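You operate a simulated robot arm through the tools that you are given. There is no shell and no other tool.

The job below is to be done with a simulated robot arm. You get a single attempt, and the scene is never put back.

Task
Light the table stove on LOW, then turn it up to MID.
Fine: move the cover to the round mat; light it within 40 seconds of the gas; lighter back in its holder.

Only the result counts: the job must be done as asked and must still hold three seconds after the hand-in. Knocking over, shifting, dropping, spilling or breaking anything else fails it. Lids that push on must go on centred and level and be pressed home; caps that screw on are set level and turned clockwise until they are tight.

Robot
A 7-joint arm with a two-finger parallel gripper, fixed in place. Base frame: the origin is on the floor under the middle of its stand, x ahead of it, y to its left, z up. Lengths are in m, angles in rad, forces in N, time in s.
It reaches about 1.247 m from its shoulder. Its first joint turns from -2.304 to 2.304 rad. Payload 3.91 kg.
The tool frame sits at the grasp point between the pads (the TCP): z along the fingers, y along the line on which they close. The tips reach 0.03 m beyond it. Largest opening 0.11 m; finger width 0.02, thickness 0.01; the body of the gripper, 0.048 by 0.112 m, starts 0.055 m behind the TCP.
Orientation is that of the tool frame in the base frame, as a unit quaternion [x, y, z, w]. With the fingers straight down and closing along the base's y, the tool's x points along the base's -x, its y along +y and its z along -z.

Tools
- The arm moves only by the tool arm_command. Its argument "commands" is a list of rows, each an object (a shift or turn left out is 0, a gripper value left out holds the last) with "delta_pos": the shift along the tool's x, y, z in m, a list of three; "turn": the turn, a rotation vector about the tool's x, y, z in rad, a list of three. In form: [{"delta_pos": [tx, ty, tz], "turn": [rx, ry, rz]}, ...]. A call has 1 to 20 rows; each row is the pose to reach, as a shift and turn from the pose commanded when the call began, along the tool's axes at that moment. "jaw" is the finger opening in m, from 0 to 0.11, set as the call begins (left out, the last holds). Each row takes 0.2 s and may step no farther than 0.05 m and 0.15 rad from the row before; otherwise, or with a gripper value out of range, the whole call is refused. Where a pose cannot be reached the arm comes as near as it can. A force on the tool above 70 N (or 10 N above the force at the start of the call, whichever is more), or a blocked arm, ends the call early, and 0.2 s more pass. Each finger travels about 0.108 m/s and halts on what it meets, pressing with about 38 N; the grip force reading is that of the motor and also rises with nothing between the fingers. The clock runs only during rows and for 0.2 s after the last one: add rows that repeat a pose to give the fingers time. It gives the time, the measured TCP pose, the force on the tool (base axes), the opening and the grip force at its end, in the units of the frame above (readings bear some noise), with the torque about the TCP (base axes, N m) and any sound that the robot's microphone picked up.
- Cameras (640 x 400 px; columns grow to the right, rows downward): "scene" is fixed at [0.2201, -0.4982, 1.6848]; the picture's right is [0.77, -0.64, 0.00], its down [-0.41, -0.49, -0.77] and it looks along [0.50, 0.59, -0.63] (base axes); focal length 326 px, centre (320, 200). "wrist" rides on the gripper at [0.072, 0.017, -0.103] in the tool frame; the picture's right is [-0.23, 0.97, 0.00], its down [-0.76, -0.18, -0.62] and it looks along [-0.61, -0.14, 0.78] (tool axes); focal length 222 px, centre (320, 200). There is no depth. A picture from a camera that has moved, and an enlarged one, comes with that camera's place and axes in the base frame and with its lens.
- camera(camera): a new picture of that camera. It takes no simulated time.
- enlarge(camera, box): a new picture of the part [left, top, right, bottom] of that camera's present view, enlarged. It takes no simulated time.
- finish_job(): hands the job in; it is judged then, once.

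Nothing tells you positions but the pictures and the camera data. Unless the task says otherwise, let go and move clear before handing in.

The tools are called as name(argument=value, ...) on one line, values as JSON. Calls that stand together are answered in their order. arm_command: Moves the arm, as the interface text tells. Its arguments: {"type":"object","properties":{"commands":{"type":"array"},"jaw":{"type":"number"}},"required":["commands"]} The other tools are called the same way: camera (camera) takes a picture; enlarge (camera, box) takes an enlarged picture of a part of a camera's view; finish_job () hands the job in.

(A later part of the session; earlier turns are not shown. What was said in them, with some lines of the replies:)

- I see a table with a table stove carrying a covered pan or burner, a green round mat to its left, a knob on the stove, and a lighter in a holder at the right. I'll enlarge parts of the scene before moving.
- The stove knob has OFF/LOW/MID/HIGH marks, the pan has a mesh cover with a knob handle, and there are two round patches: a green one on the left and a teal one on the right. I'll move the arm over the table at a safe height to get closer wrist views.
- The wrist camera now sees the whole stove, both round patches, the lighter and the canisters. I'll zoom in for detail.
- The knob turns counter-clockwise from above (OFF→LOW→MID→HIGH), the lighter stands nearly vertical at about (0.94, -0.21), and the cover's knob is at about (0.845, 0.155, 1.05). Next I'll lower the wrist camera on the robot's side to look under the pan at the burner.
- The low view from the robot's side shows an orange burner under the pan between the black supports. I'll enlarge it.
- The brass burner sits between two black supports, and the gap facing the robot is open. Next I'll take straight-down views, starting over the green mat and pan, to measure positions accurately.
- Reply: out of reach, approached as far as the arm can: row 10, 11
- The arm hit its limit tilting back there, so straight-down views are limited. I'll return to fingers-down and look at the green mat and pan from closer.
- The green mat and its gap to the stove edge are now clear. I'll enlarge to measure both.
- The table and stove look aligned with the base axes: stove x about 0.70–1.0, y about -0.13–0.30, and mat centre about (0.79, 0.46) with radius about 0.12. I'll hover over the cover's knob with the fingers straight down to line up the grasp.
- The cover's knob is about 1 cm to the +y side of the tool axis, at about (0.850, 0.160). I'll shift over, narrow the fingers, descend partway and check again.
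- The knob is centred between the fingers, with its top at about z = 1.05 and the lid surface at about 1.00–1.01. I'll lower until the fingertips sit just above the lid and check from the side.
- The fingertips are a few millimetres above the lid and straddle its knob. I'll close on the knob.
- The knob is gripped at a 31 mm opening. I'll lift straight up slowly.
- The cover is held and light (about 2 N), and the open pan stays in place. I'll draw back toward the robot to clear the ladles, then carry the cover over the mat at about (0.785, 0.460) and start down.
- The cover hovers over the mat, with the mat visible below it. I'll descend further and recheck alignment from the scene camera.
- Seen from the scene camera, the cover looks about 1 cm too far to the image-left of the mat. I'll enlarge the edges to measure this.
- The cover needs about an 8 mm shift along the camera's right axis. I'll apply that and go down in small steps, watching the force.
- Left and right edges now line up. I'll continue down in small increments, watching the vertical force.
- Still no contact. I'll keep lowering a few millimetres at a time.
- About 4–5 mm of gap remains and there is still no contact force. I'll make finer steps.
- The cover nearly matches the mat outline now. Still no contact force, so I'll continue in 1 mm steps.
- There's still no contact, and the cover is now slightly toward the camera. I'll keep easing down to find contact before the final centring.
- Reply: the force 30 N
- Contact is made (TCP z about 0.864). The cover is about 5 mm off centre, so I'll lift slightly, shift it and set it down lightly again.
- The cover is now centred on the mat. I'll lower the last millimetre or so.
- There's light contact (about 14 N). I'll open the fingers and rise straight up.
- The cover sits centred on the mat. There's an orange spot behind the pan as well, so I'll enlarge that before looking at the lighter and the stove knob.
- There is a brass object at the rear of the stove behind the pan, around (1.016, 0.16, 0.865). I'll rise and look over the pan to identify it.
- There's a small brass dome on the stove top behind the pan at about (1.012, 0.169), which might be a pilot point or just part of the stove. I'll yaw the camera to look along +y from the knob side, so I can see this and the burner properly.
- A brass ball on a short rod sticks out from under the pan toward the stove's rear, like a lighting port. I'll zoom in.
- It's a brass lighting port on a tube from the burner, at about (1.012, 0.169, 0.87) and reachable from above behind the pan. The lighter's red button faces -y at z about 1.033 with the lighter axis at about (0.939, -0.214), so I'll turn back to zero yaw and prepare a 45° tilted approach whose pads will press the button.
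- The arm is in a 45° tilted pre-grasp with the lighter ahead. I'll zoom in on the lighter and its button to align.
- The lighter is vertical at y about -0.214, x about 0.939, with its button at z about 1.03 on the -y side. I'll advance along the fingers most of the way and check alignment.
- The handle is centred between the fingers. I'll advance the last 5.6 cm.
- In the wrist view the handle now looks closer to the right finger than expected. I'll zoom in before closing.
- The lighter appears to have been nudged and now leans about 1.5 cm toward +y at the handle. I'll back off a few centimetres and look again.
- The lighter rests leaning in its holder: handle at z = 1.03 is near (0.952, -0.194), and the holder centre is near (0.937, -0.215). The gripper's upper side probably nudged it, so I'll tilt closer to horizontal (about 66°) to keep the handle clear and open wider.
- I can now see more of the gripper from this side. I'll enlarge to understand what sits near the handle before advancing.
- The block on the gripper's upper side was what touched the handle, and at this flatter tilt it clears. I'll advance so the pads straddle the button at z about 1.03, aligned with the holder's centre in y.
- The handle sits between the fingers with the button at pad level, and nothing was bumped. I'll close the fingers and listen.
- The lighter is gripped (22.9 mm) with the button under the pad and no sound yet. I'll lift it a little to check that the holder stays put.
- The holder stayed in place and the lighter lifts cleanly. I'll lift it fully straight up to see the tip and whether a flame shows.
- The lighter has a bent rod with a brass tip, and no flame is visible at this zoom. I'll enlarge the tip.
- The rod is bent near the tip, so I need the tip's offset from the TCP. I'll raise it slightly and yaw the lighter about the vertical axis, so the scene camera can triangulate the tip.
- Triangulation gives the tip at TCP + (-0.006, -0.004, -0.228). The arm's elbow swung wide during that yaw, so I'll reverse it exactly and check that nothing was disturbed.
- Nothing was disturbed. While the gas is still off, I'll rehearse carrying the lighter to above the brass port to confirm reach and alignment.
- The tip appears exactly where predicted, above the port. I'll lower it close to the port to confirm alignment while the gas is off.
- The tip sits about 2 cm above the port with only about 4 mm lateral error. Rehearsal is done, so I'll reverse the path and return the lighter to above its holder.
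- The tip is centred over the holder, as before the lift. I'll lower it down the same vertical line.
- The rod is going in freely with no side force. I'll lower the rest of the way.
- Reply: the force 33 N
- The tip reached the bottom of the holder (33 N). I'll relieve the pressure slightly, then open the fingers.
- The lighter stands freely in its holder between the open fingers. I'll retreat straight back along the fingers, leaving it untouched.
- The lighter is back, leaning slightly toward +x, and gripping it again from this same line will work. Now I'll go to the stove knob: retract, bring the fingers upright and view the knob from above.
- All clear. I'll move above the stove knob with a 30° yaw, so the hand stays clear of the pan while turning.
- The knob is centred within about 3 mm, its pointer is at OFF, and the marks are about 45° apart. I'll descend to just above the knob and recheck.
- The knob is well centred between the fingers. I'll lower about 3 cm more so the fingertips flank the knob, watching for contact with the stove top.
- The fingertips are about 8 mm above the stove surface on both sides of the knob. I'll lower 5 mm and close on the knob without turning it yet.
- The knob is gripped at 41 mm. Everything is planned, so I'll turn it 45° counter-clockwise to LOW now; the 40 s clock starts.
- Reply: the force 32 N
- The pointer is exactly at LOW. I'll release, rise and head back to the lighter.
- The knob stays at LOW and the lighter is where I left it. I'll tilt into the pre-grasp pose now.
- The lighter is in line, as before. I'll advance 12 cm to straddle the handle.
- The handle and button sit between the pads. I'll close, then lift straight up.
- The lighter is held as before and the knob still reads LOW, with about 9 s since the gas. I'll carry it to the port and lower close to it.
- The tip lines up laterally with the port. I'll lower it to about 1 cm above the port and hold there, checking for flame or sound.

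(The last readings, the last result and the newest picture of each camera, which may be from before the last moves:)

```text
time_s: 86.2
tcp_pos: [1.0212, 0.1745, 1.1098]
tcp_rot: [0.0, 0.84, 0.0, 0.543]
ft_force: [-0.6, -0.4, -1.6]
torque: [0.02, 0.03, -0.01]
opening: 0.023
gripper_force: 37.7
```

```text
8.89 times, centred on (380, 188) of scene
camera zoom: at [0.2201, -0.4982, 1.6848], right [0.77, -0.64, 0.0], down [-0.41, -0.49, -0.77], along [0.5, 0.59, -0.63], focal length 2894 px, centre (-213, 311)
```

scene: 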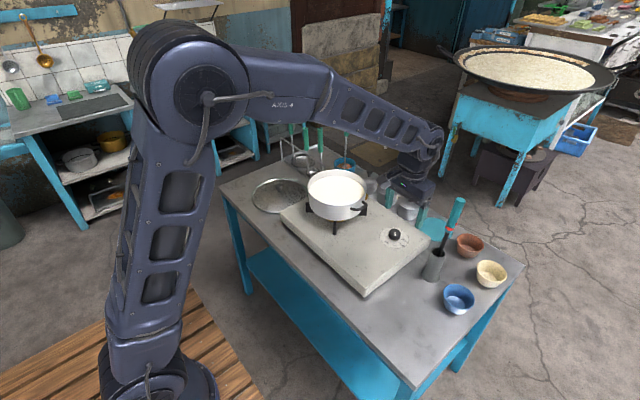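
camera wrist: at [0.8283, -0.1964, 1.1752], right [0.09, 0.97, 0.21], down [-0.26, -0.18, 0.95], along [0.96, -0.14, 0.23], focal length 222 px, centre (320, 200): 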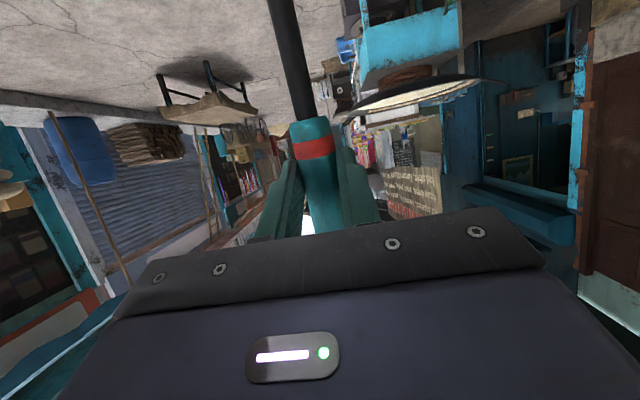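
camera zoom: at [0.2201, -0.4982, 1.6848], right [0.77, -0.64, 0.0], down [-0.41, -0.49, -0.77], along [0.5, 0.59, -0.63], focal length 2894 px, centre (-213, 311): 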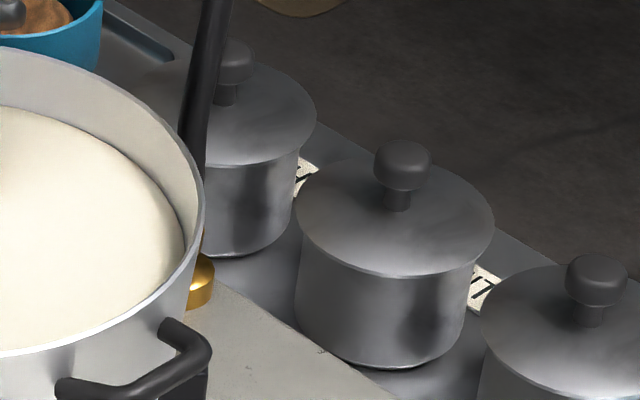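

No flame yet. I'll lower a few more millimetres and hold briefly.

arm_command(commands=[{"delta_pos": [0.0027, 0, 0.0012]}, {"delta_pos": [0.0046, 0, 0.0021]}, {"delta_pos": [0.0046, 0, 0.0021]}, {"delta_pos": [0.0046, 0, 0.0021]}])

enlarge(camera="scene", box=[300, 150, 420, 250])

enlarge(camera="scene", box=[370, 178, 390, 200])

```text
time_s: 87.2
tcp_pos: [1.0197, 0.1748, 1.1034]
tcp_rot: [0.0, 0.84, 0.0, 0.543]
ft_force: [0.2, -0.3, -1.0]
torque: [0.02, -0.01, -0.02]
opening: 0.023
gripper_force: 38.3
```

```text
4.00 times, centred on (360, 200) of scene
camera zoom: at [0.2201, -0.4982, 1.6848], right [0.77, -0.64, 0.0], down [-0.41, -0.49, -0.77], along [0.5, 0.59, -0.63], focal length 1302 px, centre (160, 200)
```

zoom: 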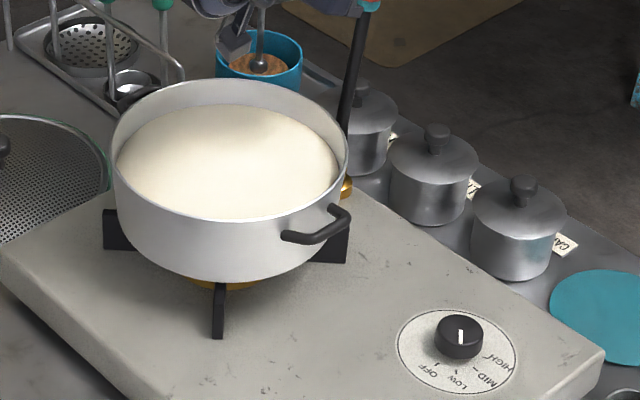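

```text
16.00 times, centred on (380, 189) of scene
camera zoom: at [0.2201, -0.4982, 1.6848], right [0.77, -0.64, 0.0], down [-0.41, -0.49, -0.77], along [0.5, 0.59, -0.63], focal length 5209 px, centre (-640, 376)
```

zoom: 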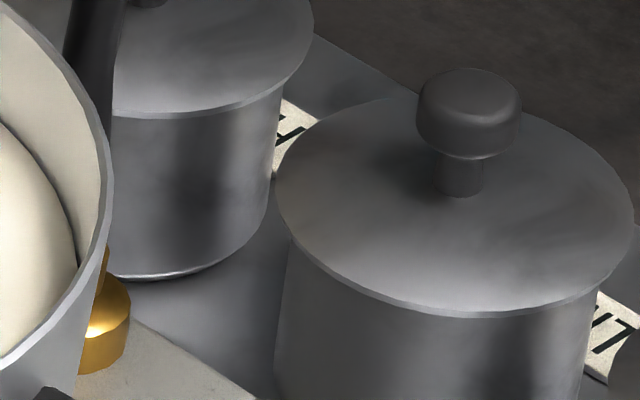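

The tip is only a few millimetres above the port with no ignition yet. I'll ease down further, watching the force.

arm_command(commands=[{"delta_pos": [0.0018, 0, 0.0008]}, {"delta_pos": [0.0036, 0, 0.0016]}, {"delta_pos": [0.0036, 0, 0.0016]}])

enlarge(camera="scene", box=[370, 178, 390, 200])

enlarge(camera="scene", box=[310, 150, 400, 235])

```text
time_s: 88.0
tcp_pos: [1.0204, 0.174, 1.1015]
tcp_rot: [0.0, 0.839, 0.0, 0.543]
ft_force: [-0.3, 0.0, -1.5]
torque: [-0.04, 0.0, 0.01]
opening: 0.0231
gripper_force: 37.9
```

```text
16.00 times, centred on (380, 189) of scene
camera zoom: at [0.2201, -0.4982, 1.6848], right [0.77, -0.64, 0.0], down [-0.41, -0.49, -0.77], along [0.5, 0.59, -0.63], focal length 5209 px, centre (-640, 376)
```

zoom: 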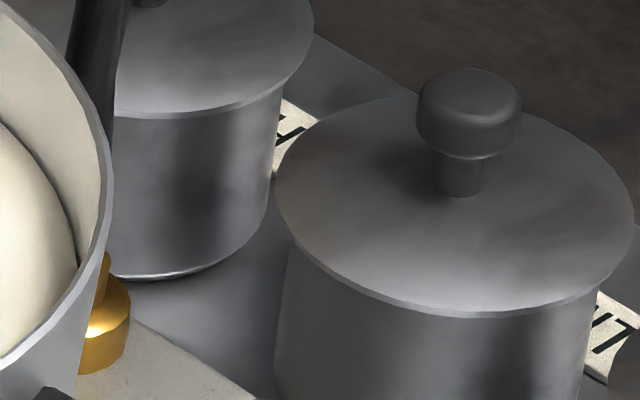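

```text
4.71 times, centred on (355, 192) of scene
camera zoom: at [0.2201, -0.4982, 1.6848], right [0.77, -0.64, 0.0], down [-0.41, -0.49, -0.77], along [0.5, 0.59, -0.63], focal length 1532 px, centre (155, 235)
```

zoom: 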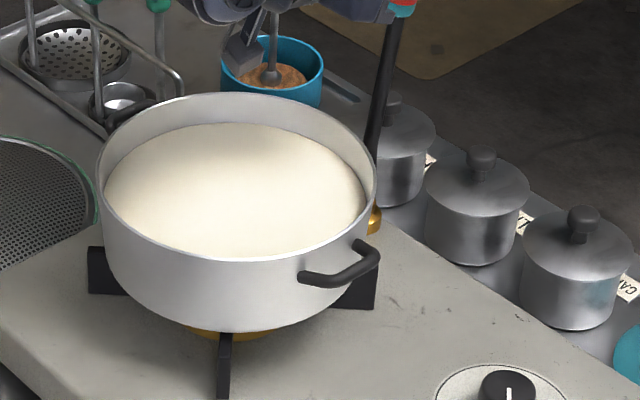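

No contact or ignition yet. I'll lower gently until the tip touches the port top, to be sure of the distance.

arm_command(commands=[{"delta_pos": [0.0018, 0, 0.0008]}, {"delta_pos": [0.0036, 0, 0.0016]}, {"delta_pos": [0.0036, 0, 0.0016]}])

enlarge(camera="scene", box=[370, 178, 390, 200])

```text
time_s: 88.8
tcp_pos: [1.0196, 0.1741, 1.0978]
tcp_rot: [0.0, 0.838, 0.0, 0.545]
ft_force: [0.6, -0.3, 15.4]
torque: [0.04, -0.04, 0.02]
opening: 0.0229
gripper_force: 38.3
```

```text
16.00 times, centred on (380, 189) of scene
camera zoom: at [0.2201, -0.4982, 1.6848], right [0.77, -0.64, 0.0], down [-0.41, -0.49, -0.77], along [0.5, 0.59, -0.63], focal length 5209 px, centre (-640, 376)
```

zoom: 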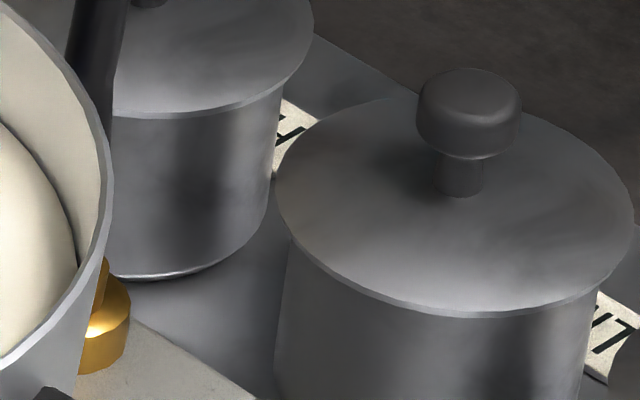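

The tip is touching the port (15 N). I'll check closely whether any flame appeared at the burner or the port before changing anything.

enlarge(camera="scene", box=[315, 195, 375, 235])

enlarge(camera="wrist", box=[240, 80, 400, 220])

```text
10.00 times, centred on (345, 215) of scene
camera zoom: at [0.2201, -0.4982, 1.6848], right [0.77, -0.64, 0.0], down [-0.41, -0.49, -0.77], along [0.5, 0.59, -0.63], focal length 3256 px, centre (70, 50)
```

zoom: 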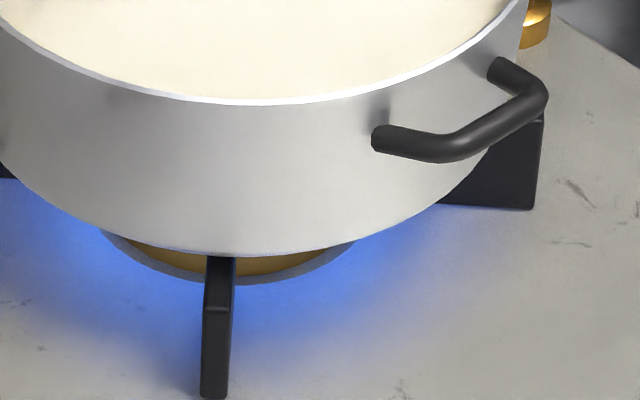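

```text
2.86 times, centred on (320, 150) of wrist
camera zoom: at [0.8958, 0.1914, 1.0744], right [0.09, 0.97, 0.21], down [-0.26, -0.18, 0.95], along [0.96, -0.14, 0.24], focal length 635 px, centre (320, 343)
```

zoom: 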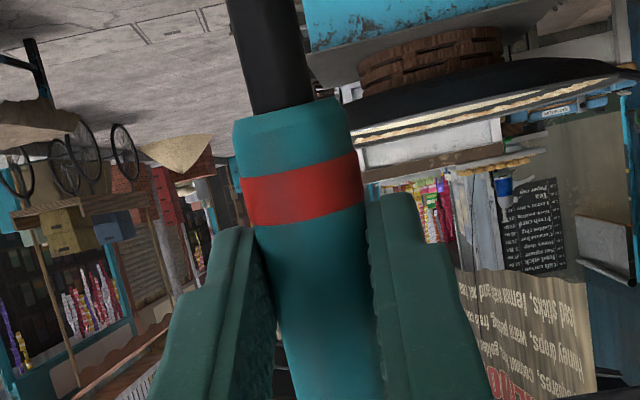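

It's lit: there's a blue glow around the burner, about 15 s after the gas came on. Now I'll raise the lighter straight up and carry it back over its holder.

arm_command(commands=[{"delta_pos": [-0.0137, 0, -0.0062]}, {"delta_pos": [-0.041, 0, -0.0184]}, {"delta_pos": [-0.0684, 0, -0.0307]}, {"delta_pos": [-0.0919, 0, -0.0413]}, {"delta_pos": [-0.0887, -0.043, -0.0484]}, {"delta_pos": [-0.0856, -0.0865, -0.0554]}, {"delta_pos": [-0.0824, -0.13, -0.0625]}, {"delta_pos": [-0.0792, -0.1735, -0.0695]}, {"delta_pos": [-0.0761, -0.217, -0.0766]}, {"delta_pos": [-0.0729, -0.2605, -0.0836]}, {"delta_pos": [-0.0697, -0.304, -0.0907]}, {"delta_pos": [-0.0666, -0.3475, -0.0977]}, {"delta_pos": [-0.0634, -0.3883, -0.1048]}, {"delta_pos": [-0.0634, -0.3883, -0.1048]}, {"delta_pos": [-0.0634, -0.3883, -0.1048]}])

enlarge(camera="scene", box=[410, 170, 490, 280])

enlarge(camera="scene", box=[290, 160, 420, 260])

```text
time_s: 92.0
tcp_pos: [0.9526, -0.2124, 1.1991]
tcp_rot: [-0.001, 0.84, 0.001, 0.543]
ft_force: [-0.7, 0.2, -2.0]
torque: [0.02, 0.05, 0.0]
opening: 0.0232
gripper_force: 37.8
```

```text
3.64 times, centred on (450, 225) of scene
camera zoom: at [0.2201, -0.4982, 1.6848], right [0.77, -0.64, 0.0], down [-0.41, -0.49, -0.77], along [0.5, 0.59, -0.63], focal length 1184 px, centre (-153, 109)
```

zoom: 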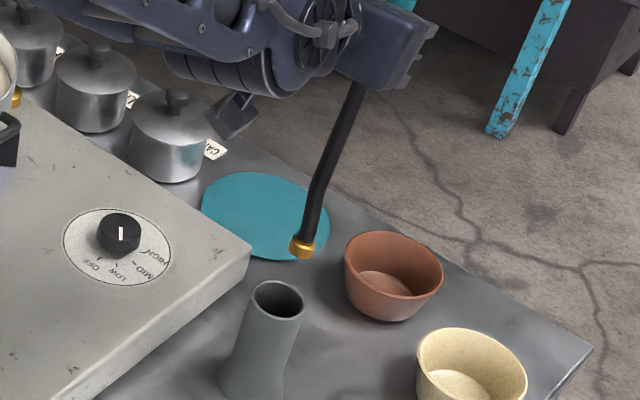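

```text
4.00 times, centred on (355, 210) of scene
camera zoom: at [0.2201, -0.4982, 1.6848], right [0.77, -0.64, 0.0], down [-0.41, -0.49, -0.77], along [0.5, 0.59, -0.63], focal length 1302 px, centre (180, 160)
```

zoom: 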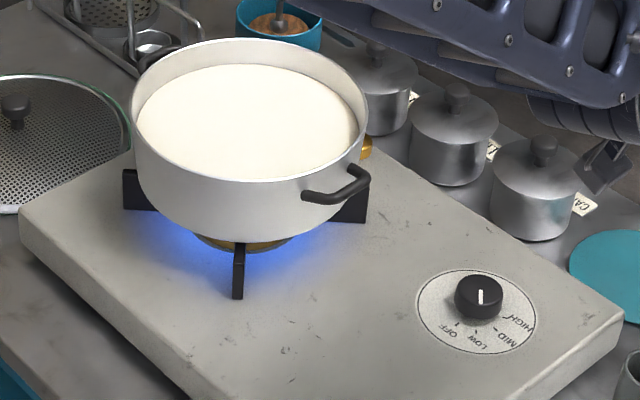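

The flame is steady, and the lighter is back above its holder in its earlier position. I'll lower it down the same line.

arm_command(commands=[{"delta_pos": [0.0182, 0, 0.0082]}, {"delta_pos": [0.0365, 0, 0.0164]}, {"delta_pos": [0.0547, 0, 0.0246]}, {"delta_pos": [0.073, 0, 0.0328]}, {"delta_pos": [0.0912, 0, 0.041]}, {"delta_pos": [0.1094, 0, 0.0492]}, {"delta_pos": [0.1094, 0, 0.0492]}])

enlarge(camera="scene", box=[420, 190, 470, 290])

```text
time_s: 93.6
tcp_pos: [0.9509, -0.2133, 1.0773]
tcp_rot: [0.0, 0.839, 0.001, 0.544]
ft_force: [-0.2, 0.2, -1.9]
torque: [0.04, 0.06, 0.04]
opening: 0.023
gripper_force: 38.6
```

```text
4.00 times, centred on (445, 240) of scene
camera zoom: at [0.2201, -0.4982, 1.6848], right [0.77, -0.64, 0.0], down [-0.41, -0.49, -0.77], along [0.5, 0.59, -0.63], focal length 1302 px, centre (-180, 40)
```

zoom: 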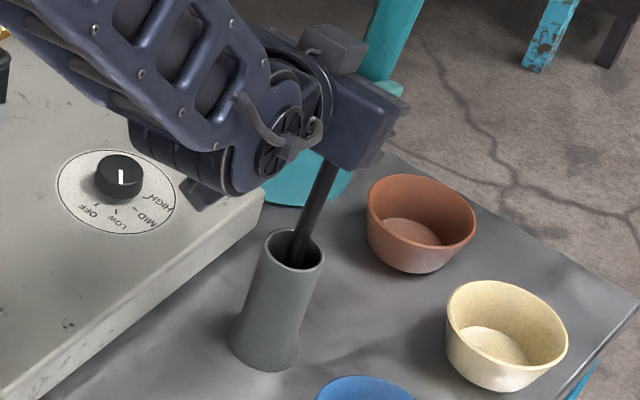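

It's going in cleanly with no side force. I'll lower the remainder gently.

arm_command(commands=[{"delta_pos": [0.0137, 0, 0.0062]}, {"delta_pos": [0.0274, 0, 0.0123]}, {"delta_pos": [0.0347, 0, 0.0156]}, {"delta_pos": [0.0374, 0, 0.0168]}, {"delta_pos": [0.0374, 0, 0.0168]}])

```text
time_s: 94.8
tcp_pos: [0.9497, -0.2145, 1.0375]
tcp_rot: [0.001, 0.84, 0.0, 0.543]
ft_force: [-0.2, 0.4, -1.5]
torque: [-0.03, 0.03, 0.03]
opening: 0.0229
gripper_force: 37.5
```

No contact yet, so I'll ease down a few more millimetres.

arm_command(commands=[{"delta_pos": [0.0018, 0, 0.0008]}, {"delta_pos": [0.0032, 0, 0.0014]}, {"delta_pos": [0.0032, 0, 0.0014]}])

enlarge(camera="scene", box=[420, 190, 470, 290])

```text
time_s: 95.6
tcp_pos: [0.9495, -0.2129, 1.0317]
tcp_rot: [0.0, 0.84, 0.0, 0.543]
ft_force: [-0.1, -0.2, -0.9]
torque: [0.01, 0.04, 0.0]
opening: 0.023
gripper_force: 38.1
```

```text
4.00 times, centred on (445, 240) of scene
camera zoom: at [0.2201, -0.4982, 1.6848], right [0.77, -0.64, 0.0], down [-0.41, -0.49, -0.77], along [0.5, 0.59, -0.63], focal length 1302 px, centre (-180, 40)
```

zoom: 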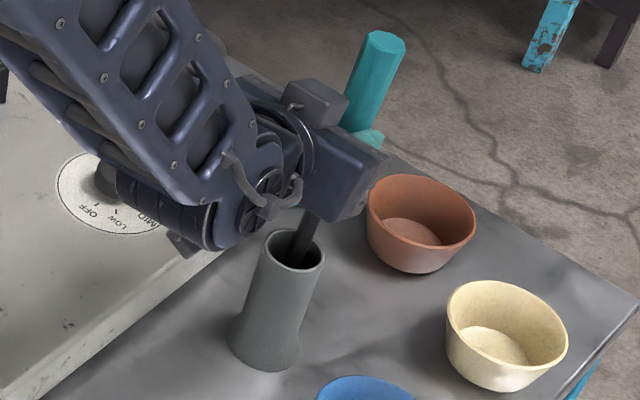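

I'm nearly at the resting height. A little further to touch bottom.

arm_command(commands=[{"delta_pos": [0.0014, 0, 0.0006]}, {"delta_pos": [0.0027, 0, 0.0012]}, {"delta_pos": [0.0027, 0, 0.0012]}])

```text
time_s: 96.4
tcp_pos: [0.9504, -0.2131, 1.0315]
tcp_rot: [-0.001, 0.838, 0.0, 0.546]
ft_force: [3.5, 1.7, 28.6]
torque: [0.02, -0.74, 0.03]
opening: 0.0231
gripper_force: 38.1
```

The tip touches the bottom of the holder. I'll relieve the load, then open the fingers.

arm_command(commands=[{"delta_pos": [-0.0018, 0, -0.0008]}, {"delta_pos": [-0.0023, 0, -0.001]}])

arm_command(commands=[{"delta_pos": [0, 0, 0]}, {"delta_pos": [0, 0, 0]}, {"delta_pos": [0, 0, 0]}], jaw=0.09)

enlarge(camera="wrist", box=[220, 60, 460, 240])

enlarge(camera="scene", box=[420, 190, 470, 290])

```text
time_s: 97.0
tcp_pos: [0.9492, -0.2121, 1.0319]
tcp_rot: [0.001, 0.84, -0.001, 0.543]
ft_force: [2.6, -0.6, 16.7]
torque: [-0.24, -0.61, 0.0]
opening: 0.023
gripper_force: 38.2
```

```text
time_s: 97.8
tcp_pos: [0.9498, -0.2126, 1.0311]
tcp_rot: [0.0, 0.839, 0.0, 0.544]
ft_force: [-0.2, -0.4, 0.1]
torque: [0.0, -0.01, -0.03]
opening: 0.0899
gripper_force: 0.0
```

```text
2.22 times, centred on (340, 150) of wrist
camera zoom: at [0.8263, -0.1954, 1.0079], right [0.09, 0.97, 0.21], down [-0.26, -0.18, 0.95], along [0.96, -0.14, 0.23], focal length 494 px, centre (276, 311)
```

zoom: 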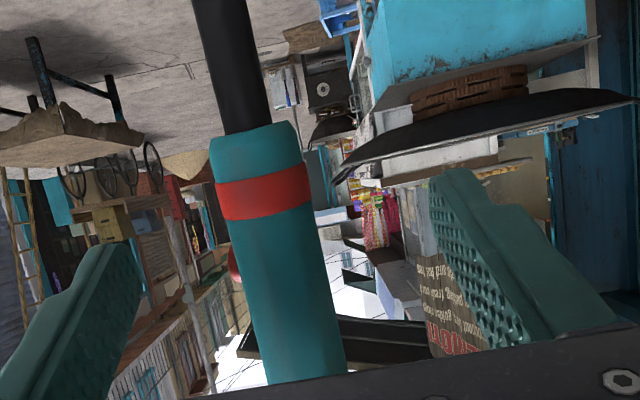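

```text
4.00 times, centred on (445, 240) of scene
camera zoom: at [0.2201, -0.4982, 1.6848], right [0.77, -0.64, 0.0], down [-0.41, -0.49, -0.77], along [0.5, 0.59, -0.63], focal length 1302 px, centre (-180, 40)
```

zoom: 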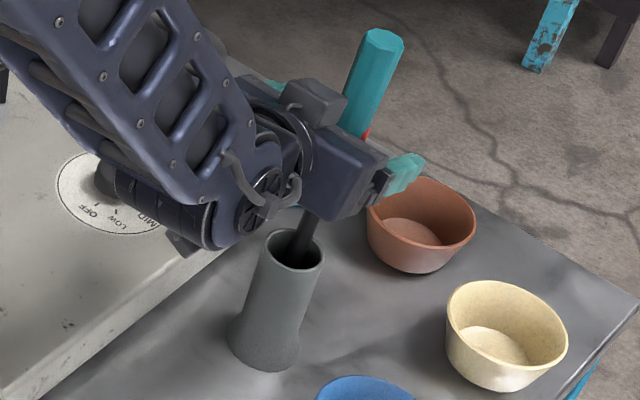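

The lighter rests in its holder between the open fingers. I'll retreat straight back and then bring the fingers upright, as before.

arm_command(commands=[{"delta_pos": [0, 0, -0.02]}, {"delta_pos": [0, 0, -0.05]}, {"delta_pos": [0, 0, -0.085]}, {"delta_pos": [0, 0, -0.12]}, {"delta_pos": [0, 0, -0.12]}])

arm_command(commands=[{"delta_pos": [-0.007, 0.005, -0.0076], "turn": [0, 0.1435, 0]}, {"delta_pos": [-0.014, 0.015, -0.0152], "turn": [0, 0.287, 0]}, {"delta_pos": [-0.021, 0.03, -0.0228], "turn": [0, 0.4305, 0]}, {"delta_pos": [-0.028, 0.045, -0.0304], "turn": [0, 0.574, 0]}, {"delta_pos": [-0.035, 0.06, -0.038], "turn": [0, 0.7175, 0]}, {"delta_pos": [-0.042, 0.075, -0.0456], "turn": [0, 0.861, 0]}, {"delta_pos": [-0.049, 0.085, -0.0532], "turn": [0, 1.0045, 0]}, {"delta_pos": [-0.056, 0.095, -0.0608], "turn": [0, 1.148, 0]}, {"delta_pos": [-0.056, 0.095, -0.0608], "turn": [0, 1.148, 0]}])

camera(camera="scene")

enlarge(camera="scene", box=[390, 190, 490, 290])

```text
time_s: 99.0
tcp_pos: [0.8417, -0.2134, 1.0795]
tcp_rot: [0.0, 0.84, 0.0, 0.543]
ft_force: [-0.1, -0.2, 0.3]
torque: [0.0, 0.01, 0.01]
opening: 0.0901
gripper_force: 0.0
```

```text
time_s: 101.0
tcp_pos: [0.8088, -0.1196, 1.1588]
tcp_rot: [0.0, 1.0, 0.0, -0.001]
ft_force: [-0.4, -0.1, 0.4]
torque: [0.0, 0.01, 0.0]
opening: 0.09
gripper_force: 0.0
```

```text
taken
```

scene: 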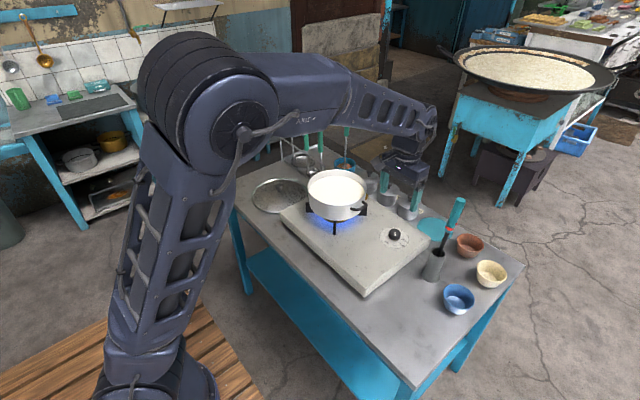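

```text
4.00 times, centred on (440, 240) of scene
camera zoom: at [0.2201, -0.4982, 1.6848], right [0.77, -0.64, 0.0], down [-0.41, -0.49, -0.77], along [0.5, 0.59, -0.63], focal length 1302 px, centre (-160, 40)
```

zoom: 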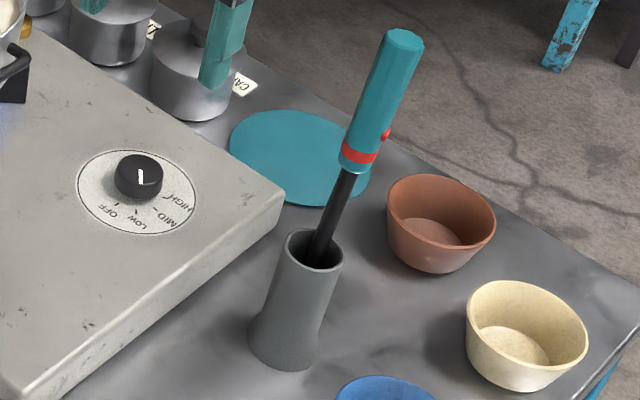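

The flame burns on LOW, the lighter is in its holder and everything else is in place. Next I'll go back above the knob with 30° yaw.

arm_command(commands=[{"delta_pos": [-0.024, 0.0129, 0.01], "turn": [0, 0, -0.105]}, {"delta_pos": [-0.048, 0.0258, 0.03], "turn": [0, 0, -0.21]}, {"delta_pos": [-0.072, 0.0387, 0.05], "turn": [0, 0, -0.315]}, {"delta_pos": [-0.096, 0.0516, 0.075], "turn": [0, 0, -0.42]}, {"delta_pos": [-0.12, 0.0645, 0.1], "turn": [0, 0, -0.5236]}, {"delta_pos": [-0.12, 0.0645, 0.1], "turn": [0, 0, -0.5236]}], jaw=0.07)

arm_command(commands=[{"delta_pos": [0, 0, 0.04]}, {"delta_pos": [0, 0, 0.08]}, {"delta_pos": [0, 0, 0.11]}, {"delta_pos": [0, 0, 0.12]}, {"delta_pos": [0, 0, 0.12]}])

enlarge(camera="wrist", box=[260, 80, 380, 200])

enlarge(camera="scene", box=[360, 190, 440, 260])

```text
time_s: 102.4
tcp_pos: [0.9293, -0.0559, 1.0591]
tcp_rot: [-0.259, 0.966, 0.0, 0.001]
ft_force: [0.0, 0.6, -0.4]
torque: [0.0, 0.0, 0.01]
opening: 0.07
gripper_force: 0.1
```

```text
time_s: 103.6
tcp_pos: [0.9303, -0.0515, 0.9381]
tcp_rot: [-0.259, 0.966, -0.001, 0.0]
ft_force: [0.5, 1.2, 1.7]
torque: [-0.02, -0.02, 0.0]
opening: 0.07
gripper_force: 0.2
```

```text
3.33 times, centred on (320, 140) of wrist
camera zoom: at [0.8583, -0.0738, 1.0419], right [-0.29, 0.96, 0.0], down [0.75, 0.23, 0.62], along [0.6, 0.18, -0.78], focal length 740 px, centre (320, 400)
```

zoom: 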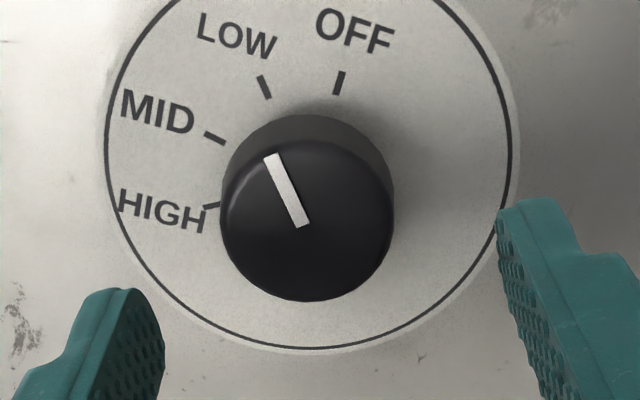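

```text
5.71 times, centred on (400, 225) of scene
camera zoom: at [0.2201, -0.4982, 1.6848], right [0.77, -0.64, 0.0], down [-0.41, -0.49, -0.77], along [0.5, 0.59, -0.63], focal length 1860 px, centre (-137, 57)
```

zoom: 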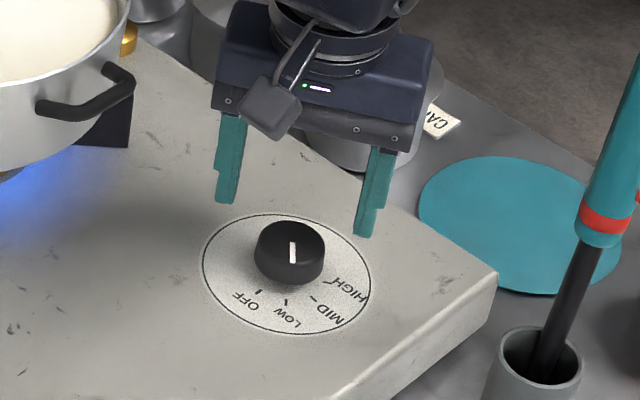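

The knob is about 3 mm off the tool axis. I'll correct that, lower to the earlier grip height (z about 0.902) and close.

arm_command(commands=[{"delta_pos": [0.0007, -0.0028, 0.01]}, {"delta_pos": [0.0007, -0.0028, 0.025]}, {"delta_pos": [0.0007, -0.0028, 0.035]}, {"delta_pos": [0.0007, -0.0028, 0.0355]}])

enlarge(camera="wrist", box=[250, 90, 390, 210])

enlarge(camera="scene", box=[370, 200, 430, 250])

```text
time_s: 104.6
tcp_pos: [0.9302, -0.0555, 0.9027]
tcp_rot: [-0.259, 0.966, 0.0, -0.001]
ft_force: [-0.1, 0.8, 0.3]
torque: [0.02, 0.03, 0.0]
opening: 0.0703
gripper_force: 0.2
```

```text
3.33 times, centred on (320, 150) of wrist
camera zoom: at [0.8594, -0.0774, 1.0043], right [-0.29, 0.96, 0.0], down [0.75, 0.23, 0.62], along [0.6, 0.18, -0.78], focal length 740 px, centre (320, 367)
```

zoom: 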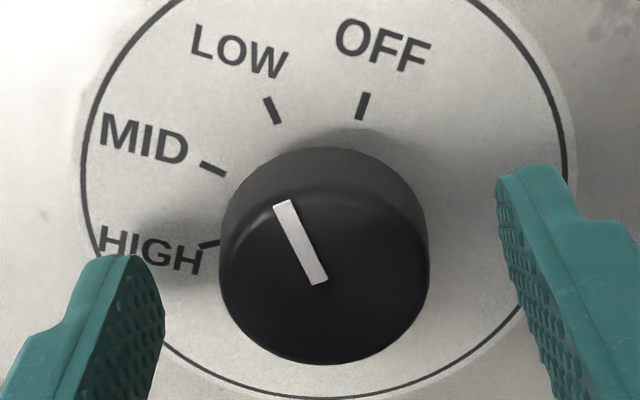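

```text
8.00 times, centred on (400, 225) of scene
camera zoom: at [0.2201, -0.4982, 1.6848], right [0.77, -0.64, 0.0], down [-0.41, -0.49, -0.77], along [0.5, 0.59, -0.63], focal length 2604 px, centre (-320, 0)
```

zoom: 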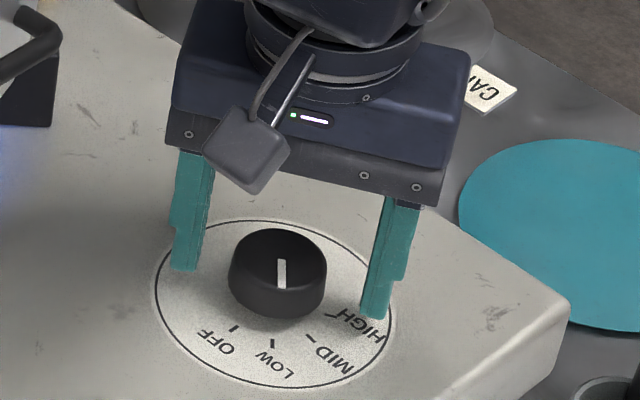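

The knob is centred with the pointer at LOW. I'll close on it and turn 45° counter-clockwise to MID.

arm_command(commands=[{"delta_pos": [0, 0, 0]}, {"delta_pos": [0, 0, 0]}, {"delta_pos": [0, 0, 0]}], jaw=0.0)

arm_command(commands=[{"delta_pos": [0, 0, 0], "turn": [0, 0, -0.131]}, {"delta_pos": [0, 0, 0], "turn": [0, 0, -0.262]}, {"delta_pos": [0, 0, 0], "turn": [0, 0, -0.393]}, {"delta_pos": [0, 0, 0], "turn": [0, 0, -0.524]}, {"delta_pos": [0, 0, 0], "turn": [0, 0, -0.655]}, {"delta_pos": [0, 0, 0], "turn": [0, 0, -0.785]}, {"delta_pos": [0, 0, 0], "turn": [0, 0, -0.785]}])

enlarge(camera="wrist", box=[250, 90, 390, 210])

enlarge(camera="scene", box=[370, 200, 430, 250])

enlarge(camera="scene", box=[290, 160, 420, 260])

```text
time_s: 105.4
tcp_pos: [0.9301, -0.0547, 0.9007]
tcp_rot: [-0.259, 0.966, 0.0, 0.0]
ft_force: [-6.3, 8.0, -2.7]
torque: [0.37, 0.11, -0.05]
opening: 0.0412
gripper_force: 44.7
```

```text
time_s: 107.0
tcp_pos: [0.9305, -0.0542, 0.9013]
tcp_rot: [-0.609, 0.793, 0.0, 0.001]
ft_force: [14.6, 27.4, -15.6]
torque: [1.02, -0.19, -0.04]
opening: 0.041
gripper_force: 45.2
```

```text
3.33 times, centred on (320, 150) of wrist
camera zoom: at [0.8951, -0.1209, 1.0045], right [-0.88, 0.47, 0.0], down [0.37, 0.69, 0.62], along [0.29, 0.55, -0.78], focal length 740 px, centre (320, 367)
```

zoom: 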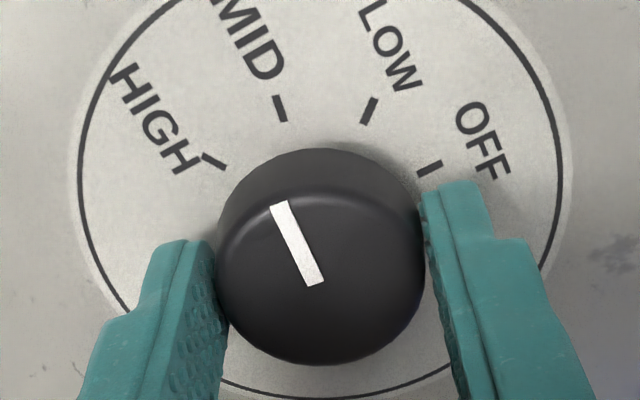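

```text
8.00 times, centred on (400, 225) of scene
camera zoom: at [0.2201, -0.4982, 1.6848], right [0.77, -0.64, 0.0], down [-0.41, -0.49, -0.77], along [0.5, 0.59, -0.63], focal length 2604 px, centre (-320, 0)
```

zoom: 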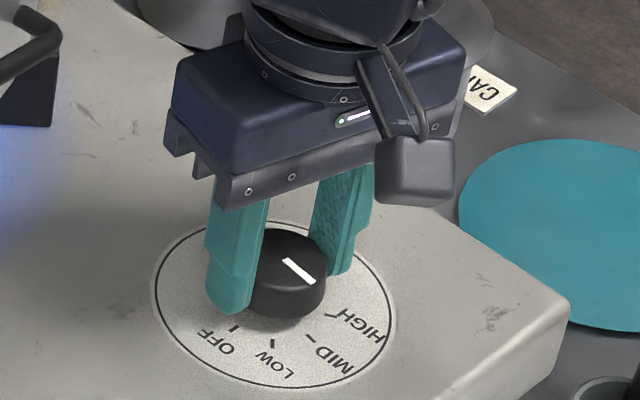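

```text
4.00 times, centred on (355, 210) of scene
camera zoom: at [0.2201, -0.4982, 1.6848], right [0.77, -0.64, 0.0], down [-0.41, -0.49, -0.77], along [0.5, 0.59, -0.63], focal length 1302 px, centre (180, 160)
```

zoom: 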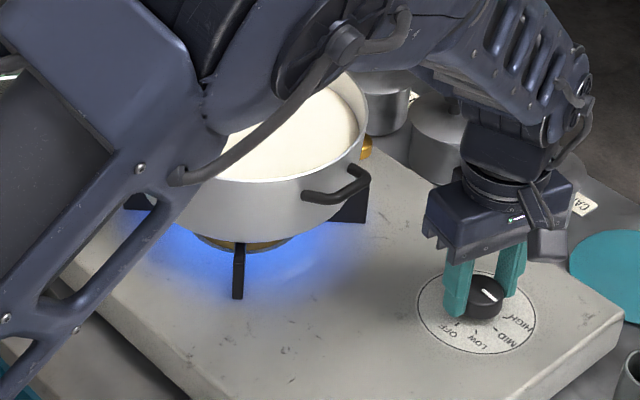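

The pointer now reads MID and the flame has grown. I'll release the knob and check it holds.

arm_command(commands=[{"delta_pos": [0, 0, 0]}, {"delta_pos": [0, 0, 0]}], jaw=0.08)

arm_command(commands=[{"delta_pos": [0, 0, -0.03]}, {"delta_pos": [0.0026, 0.0097, -0.075]}, {"delta_pos": [0.0078, 0.029, -0.12], "turn": [0, 0, 0.14]}, {"delta_pos": [0.0239, 0.0505, -0.16], "turn": [0, 0, 0.28]}, {"delta_pos": [0.0497, 0.0695, -0.19], "turn": [0, 0, 0.42]}, {"delta_pos": [0.0755, 0.0885, -0.21], "turn": [0, 0, 0.56]}, {"delta_pos": [0.0987, 0.0978, -0.2265], "turn": [0, 0, 0.7]}, {"delta_pos": [0.1202, 0.1008, -0.2265], "turn": [0, 0, 0.84]}, {"delta_pos": [0.125, 0.0995, -0.2265], "turn": [0, 0, 0.98]}, {"delta_pos": [0.125, 0.0995, -0.2265], "turn": [0, 0, 1.12]}, {"delta_pos": [0.125, 0.0995, -0.2265], "turn": [0, 0, 1.26]}, {"delta_pos": [0.125, 0.0995, -0.2265], "turn": [0, 0, 1.3086]}])

enlarge(camera="scene", box=[370, 200, 430, 250])

camera(camera="scene")

camera(camera="wrist")

```text
time_s: 107.6
tcp_pos: [0.9294, -0.0571, 0.9018]
tcp_rot: [-0.608, 0.794, -0.001, 0.0]
ft_force: [-0.3, -0.7, -0.7]
torque: [0.02, -0.01, -0.04]
opening: 0.0801
gripper_force: 0.1
```

```text
time_s: 110.2
tcp_pos: [0.7994, -0.1504, 1.1264]
tcp_rot: [0.001, 1.0, 0.0, 0.002]
ft_force: [0.2, 0.2, -0.9]
torque: [-0.01, 0.02, 0.0]
opening: 0.0798
gripper_force: 0.1
```

```text
8.00 times, centred on (400, 225) of scene
camera zoom: at [0.2201, -0.4982, 1.6848], right [0.77, -0.64, 0.0], down [-0.41, -0.49, -0.77], along [0.5, 0.59, -0.63], focal length 2604 px, centre (-320, 0)
```

zoom: 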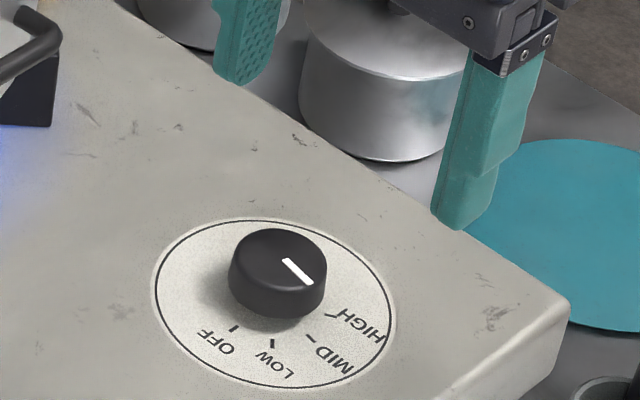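

```text
taken
```

scene: 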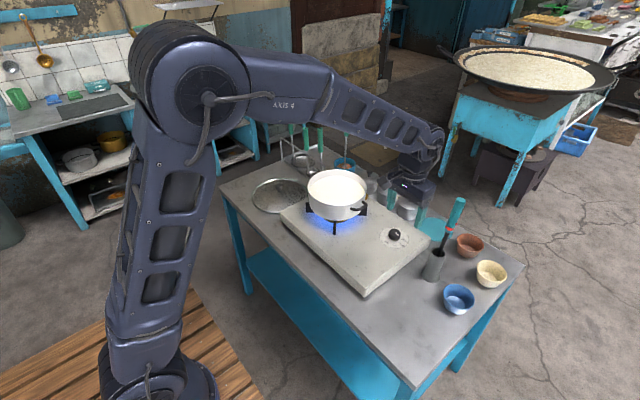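

```text
taken
camera wrist: at [0.7282, -0.134, 1.2307], right [0.23, 0.97, 0.0], down [0.76, -0.18, 0.62], along [0.61, -0.14, -0.78], focal length 222 px, centre (320, 200)
```

wrist: 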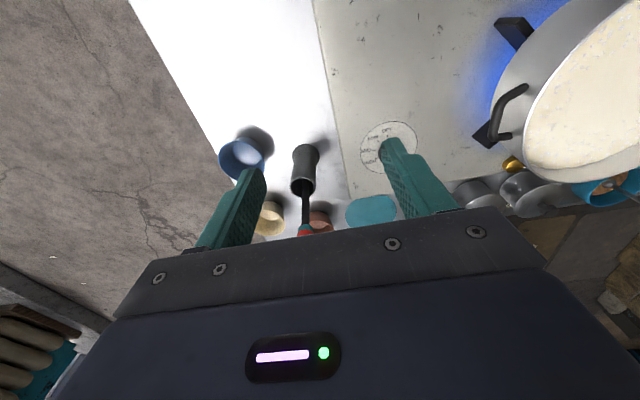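

The knob holds at MID with a stronger flame. I'll move the arm up and clear, then verify everything from above.

arm_command(commands=[{"delta_pos": [0.01, 0.01, -0.04]}, {"delta_pos": [0.025, 0.025, -0.08]}, {"delta_pos": [0.045, 0.045, -0.12]}, {"delta_pos": [0.065, 0.065, -0.155]}, {"delta_pos": [0.08, 0.085, -0.185]}, {"delta_pos": [0.09, 0.1, -0.2]}, {"delta_pos": [0.09, 0.1, -0.2]}])

camera(camera="wrist")

enlarge(camera="wrist", box=[300, 110, 370, 190])

enlarge(camera="scene", box=[220, 130, 540, 330])

```text
time_s: 111.8
tcp_pos: [0.7079, -0.0542, 1.3284]
tcp_rot: [-0.001, 1.0, 0.0, 0.0]
ft_force: [0.1, -0.9, 0.2]
torque: [0.0, 0.01, 0.0]
opening: 0.0798
gripper_force: 0.1
```

```text
taken
camera wrist: at [0.6353, -0.0371, 1.4321], right [0.23, 0.97, 0.0], down [0.76, -0.18, 0.62], along [0.61, -0.14, -0.78], focal length 222 px, centre (320, 200)
```

wrist: 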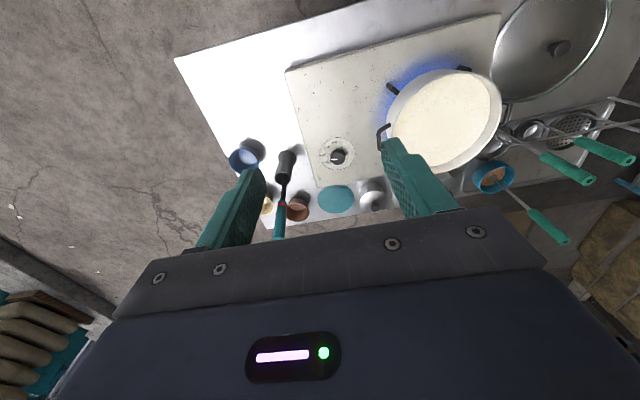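

```text
5.00 times, centred on (335, 150) of wrist
camera zoom: at [0.6353, -0.0371, 1.4321], right [0.23, 0.97, 0.0], down [0.76, -0.18, 0.62], along [0.61, -0.14, -0.78], focal length 1111 px, centre (245, 450)
```

zoom: 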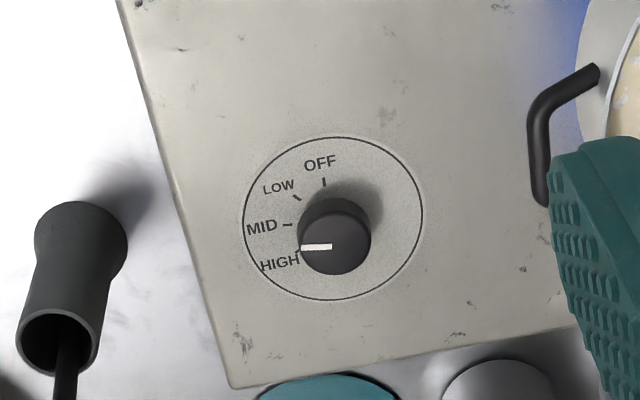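

```text
2.00 times, centred on (380, 230) of scene
camera zoom: at [0.2201, -0.4982, 1.6848], right [0.77, -0.64, 0.0], down [-0.41, -0.49, -0.77], along [0.5, 0.59, -0.63], focal length 651 px, centre (200, 140)
```

zoom: 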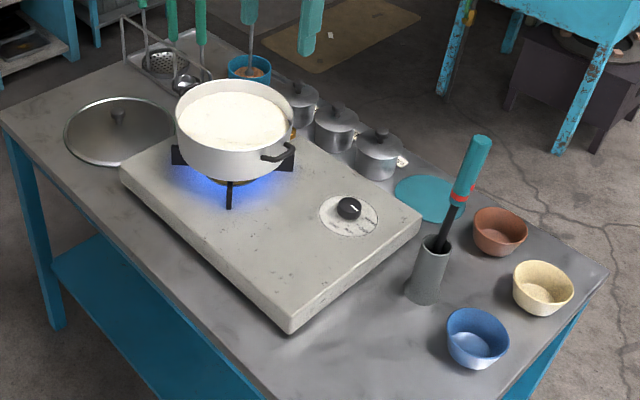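

The pointer is on MID with a blue flame, the cover is on the round mat, the lighter is in its holder, and nothing else has moved. The arm is clear, so I'm handing in.

finish_job()

```text
The job is handed in.
```

The stove is lit and set to MID, and I've handed the job in; no verdict came back, so I can't say how it was judged.

- **Cover:** it sits centred on the green round mat.
- **Lighting:** I turned the knob to LOW and the burner lit about 15 seconds later, within the 40 allowed. The lighter only caught once its tip touched the brass lighting port behind the pan.
- **Lighter:** it is back in its holder, leaning slightly rather than standing straight as it did at the start.
- **Knob:** once the flame was steady on LOW, I turned it to MID. The pointer lines up with the MID mark and the flame grew.

While reaching for the lighter the first time, the gripper bumped it and left it leaning. I also took it out and put it back once as a rehearsal before turning on the gas. In the final pictures nothing else had been moved, spilled or broken.
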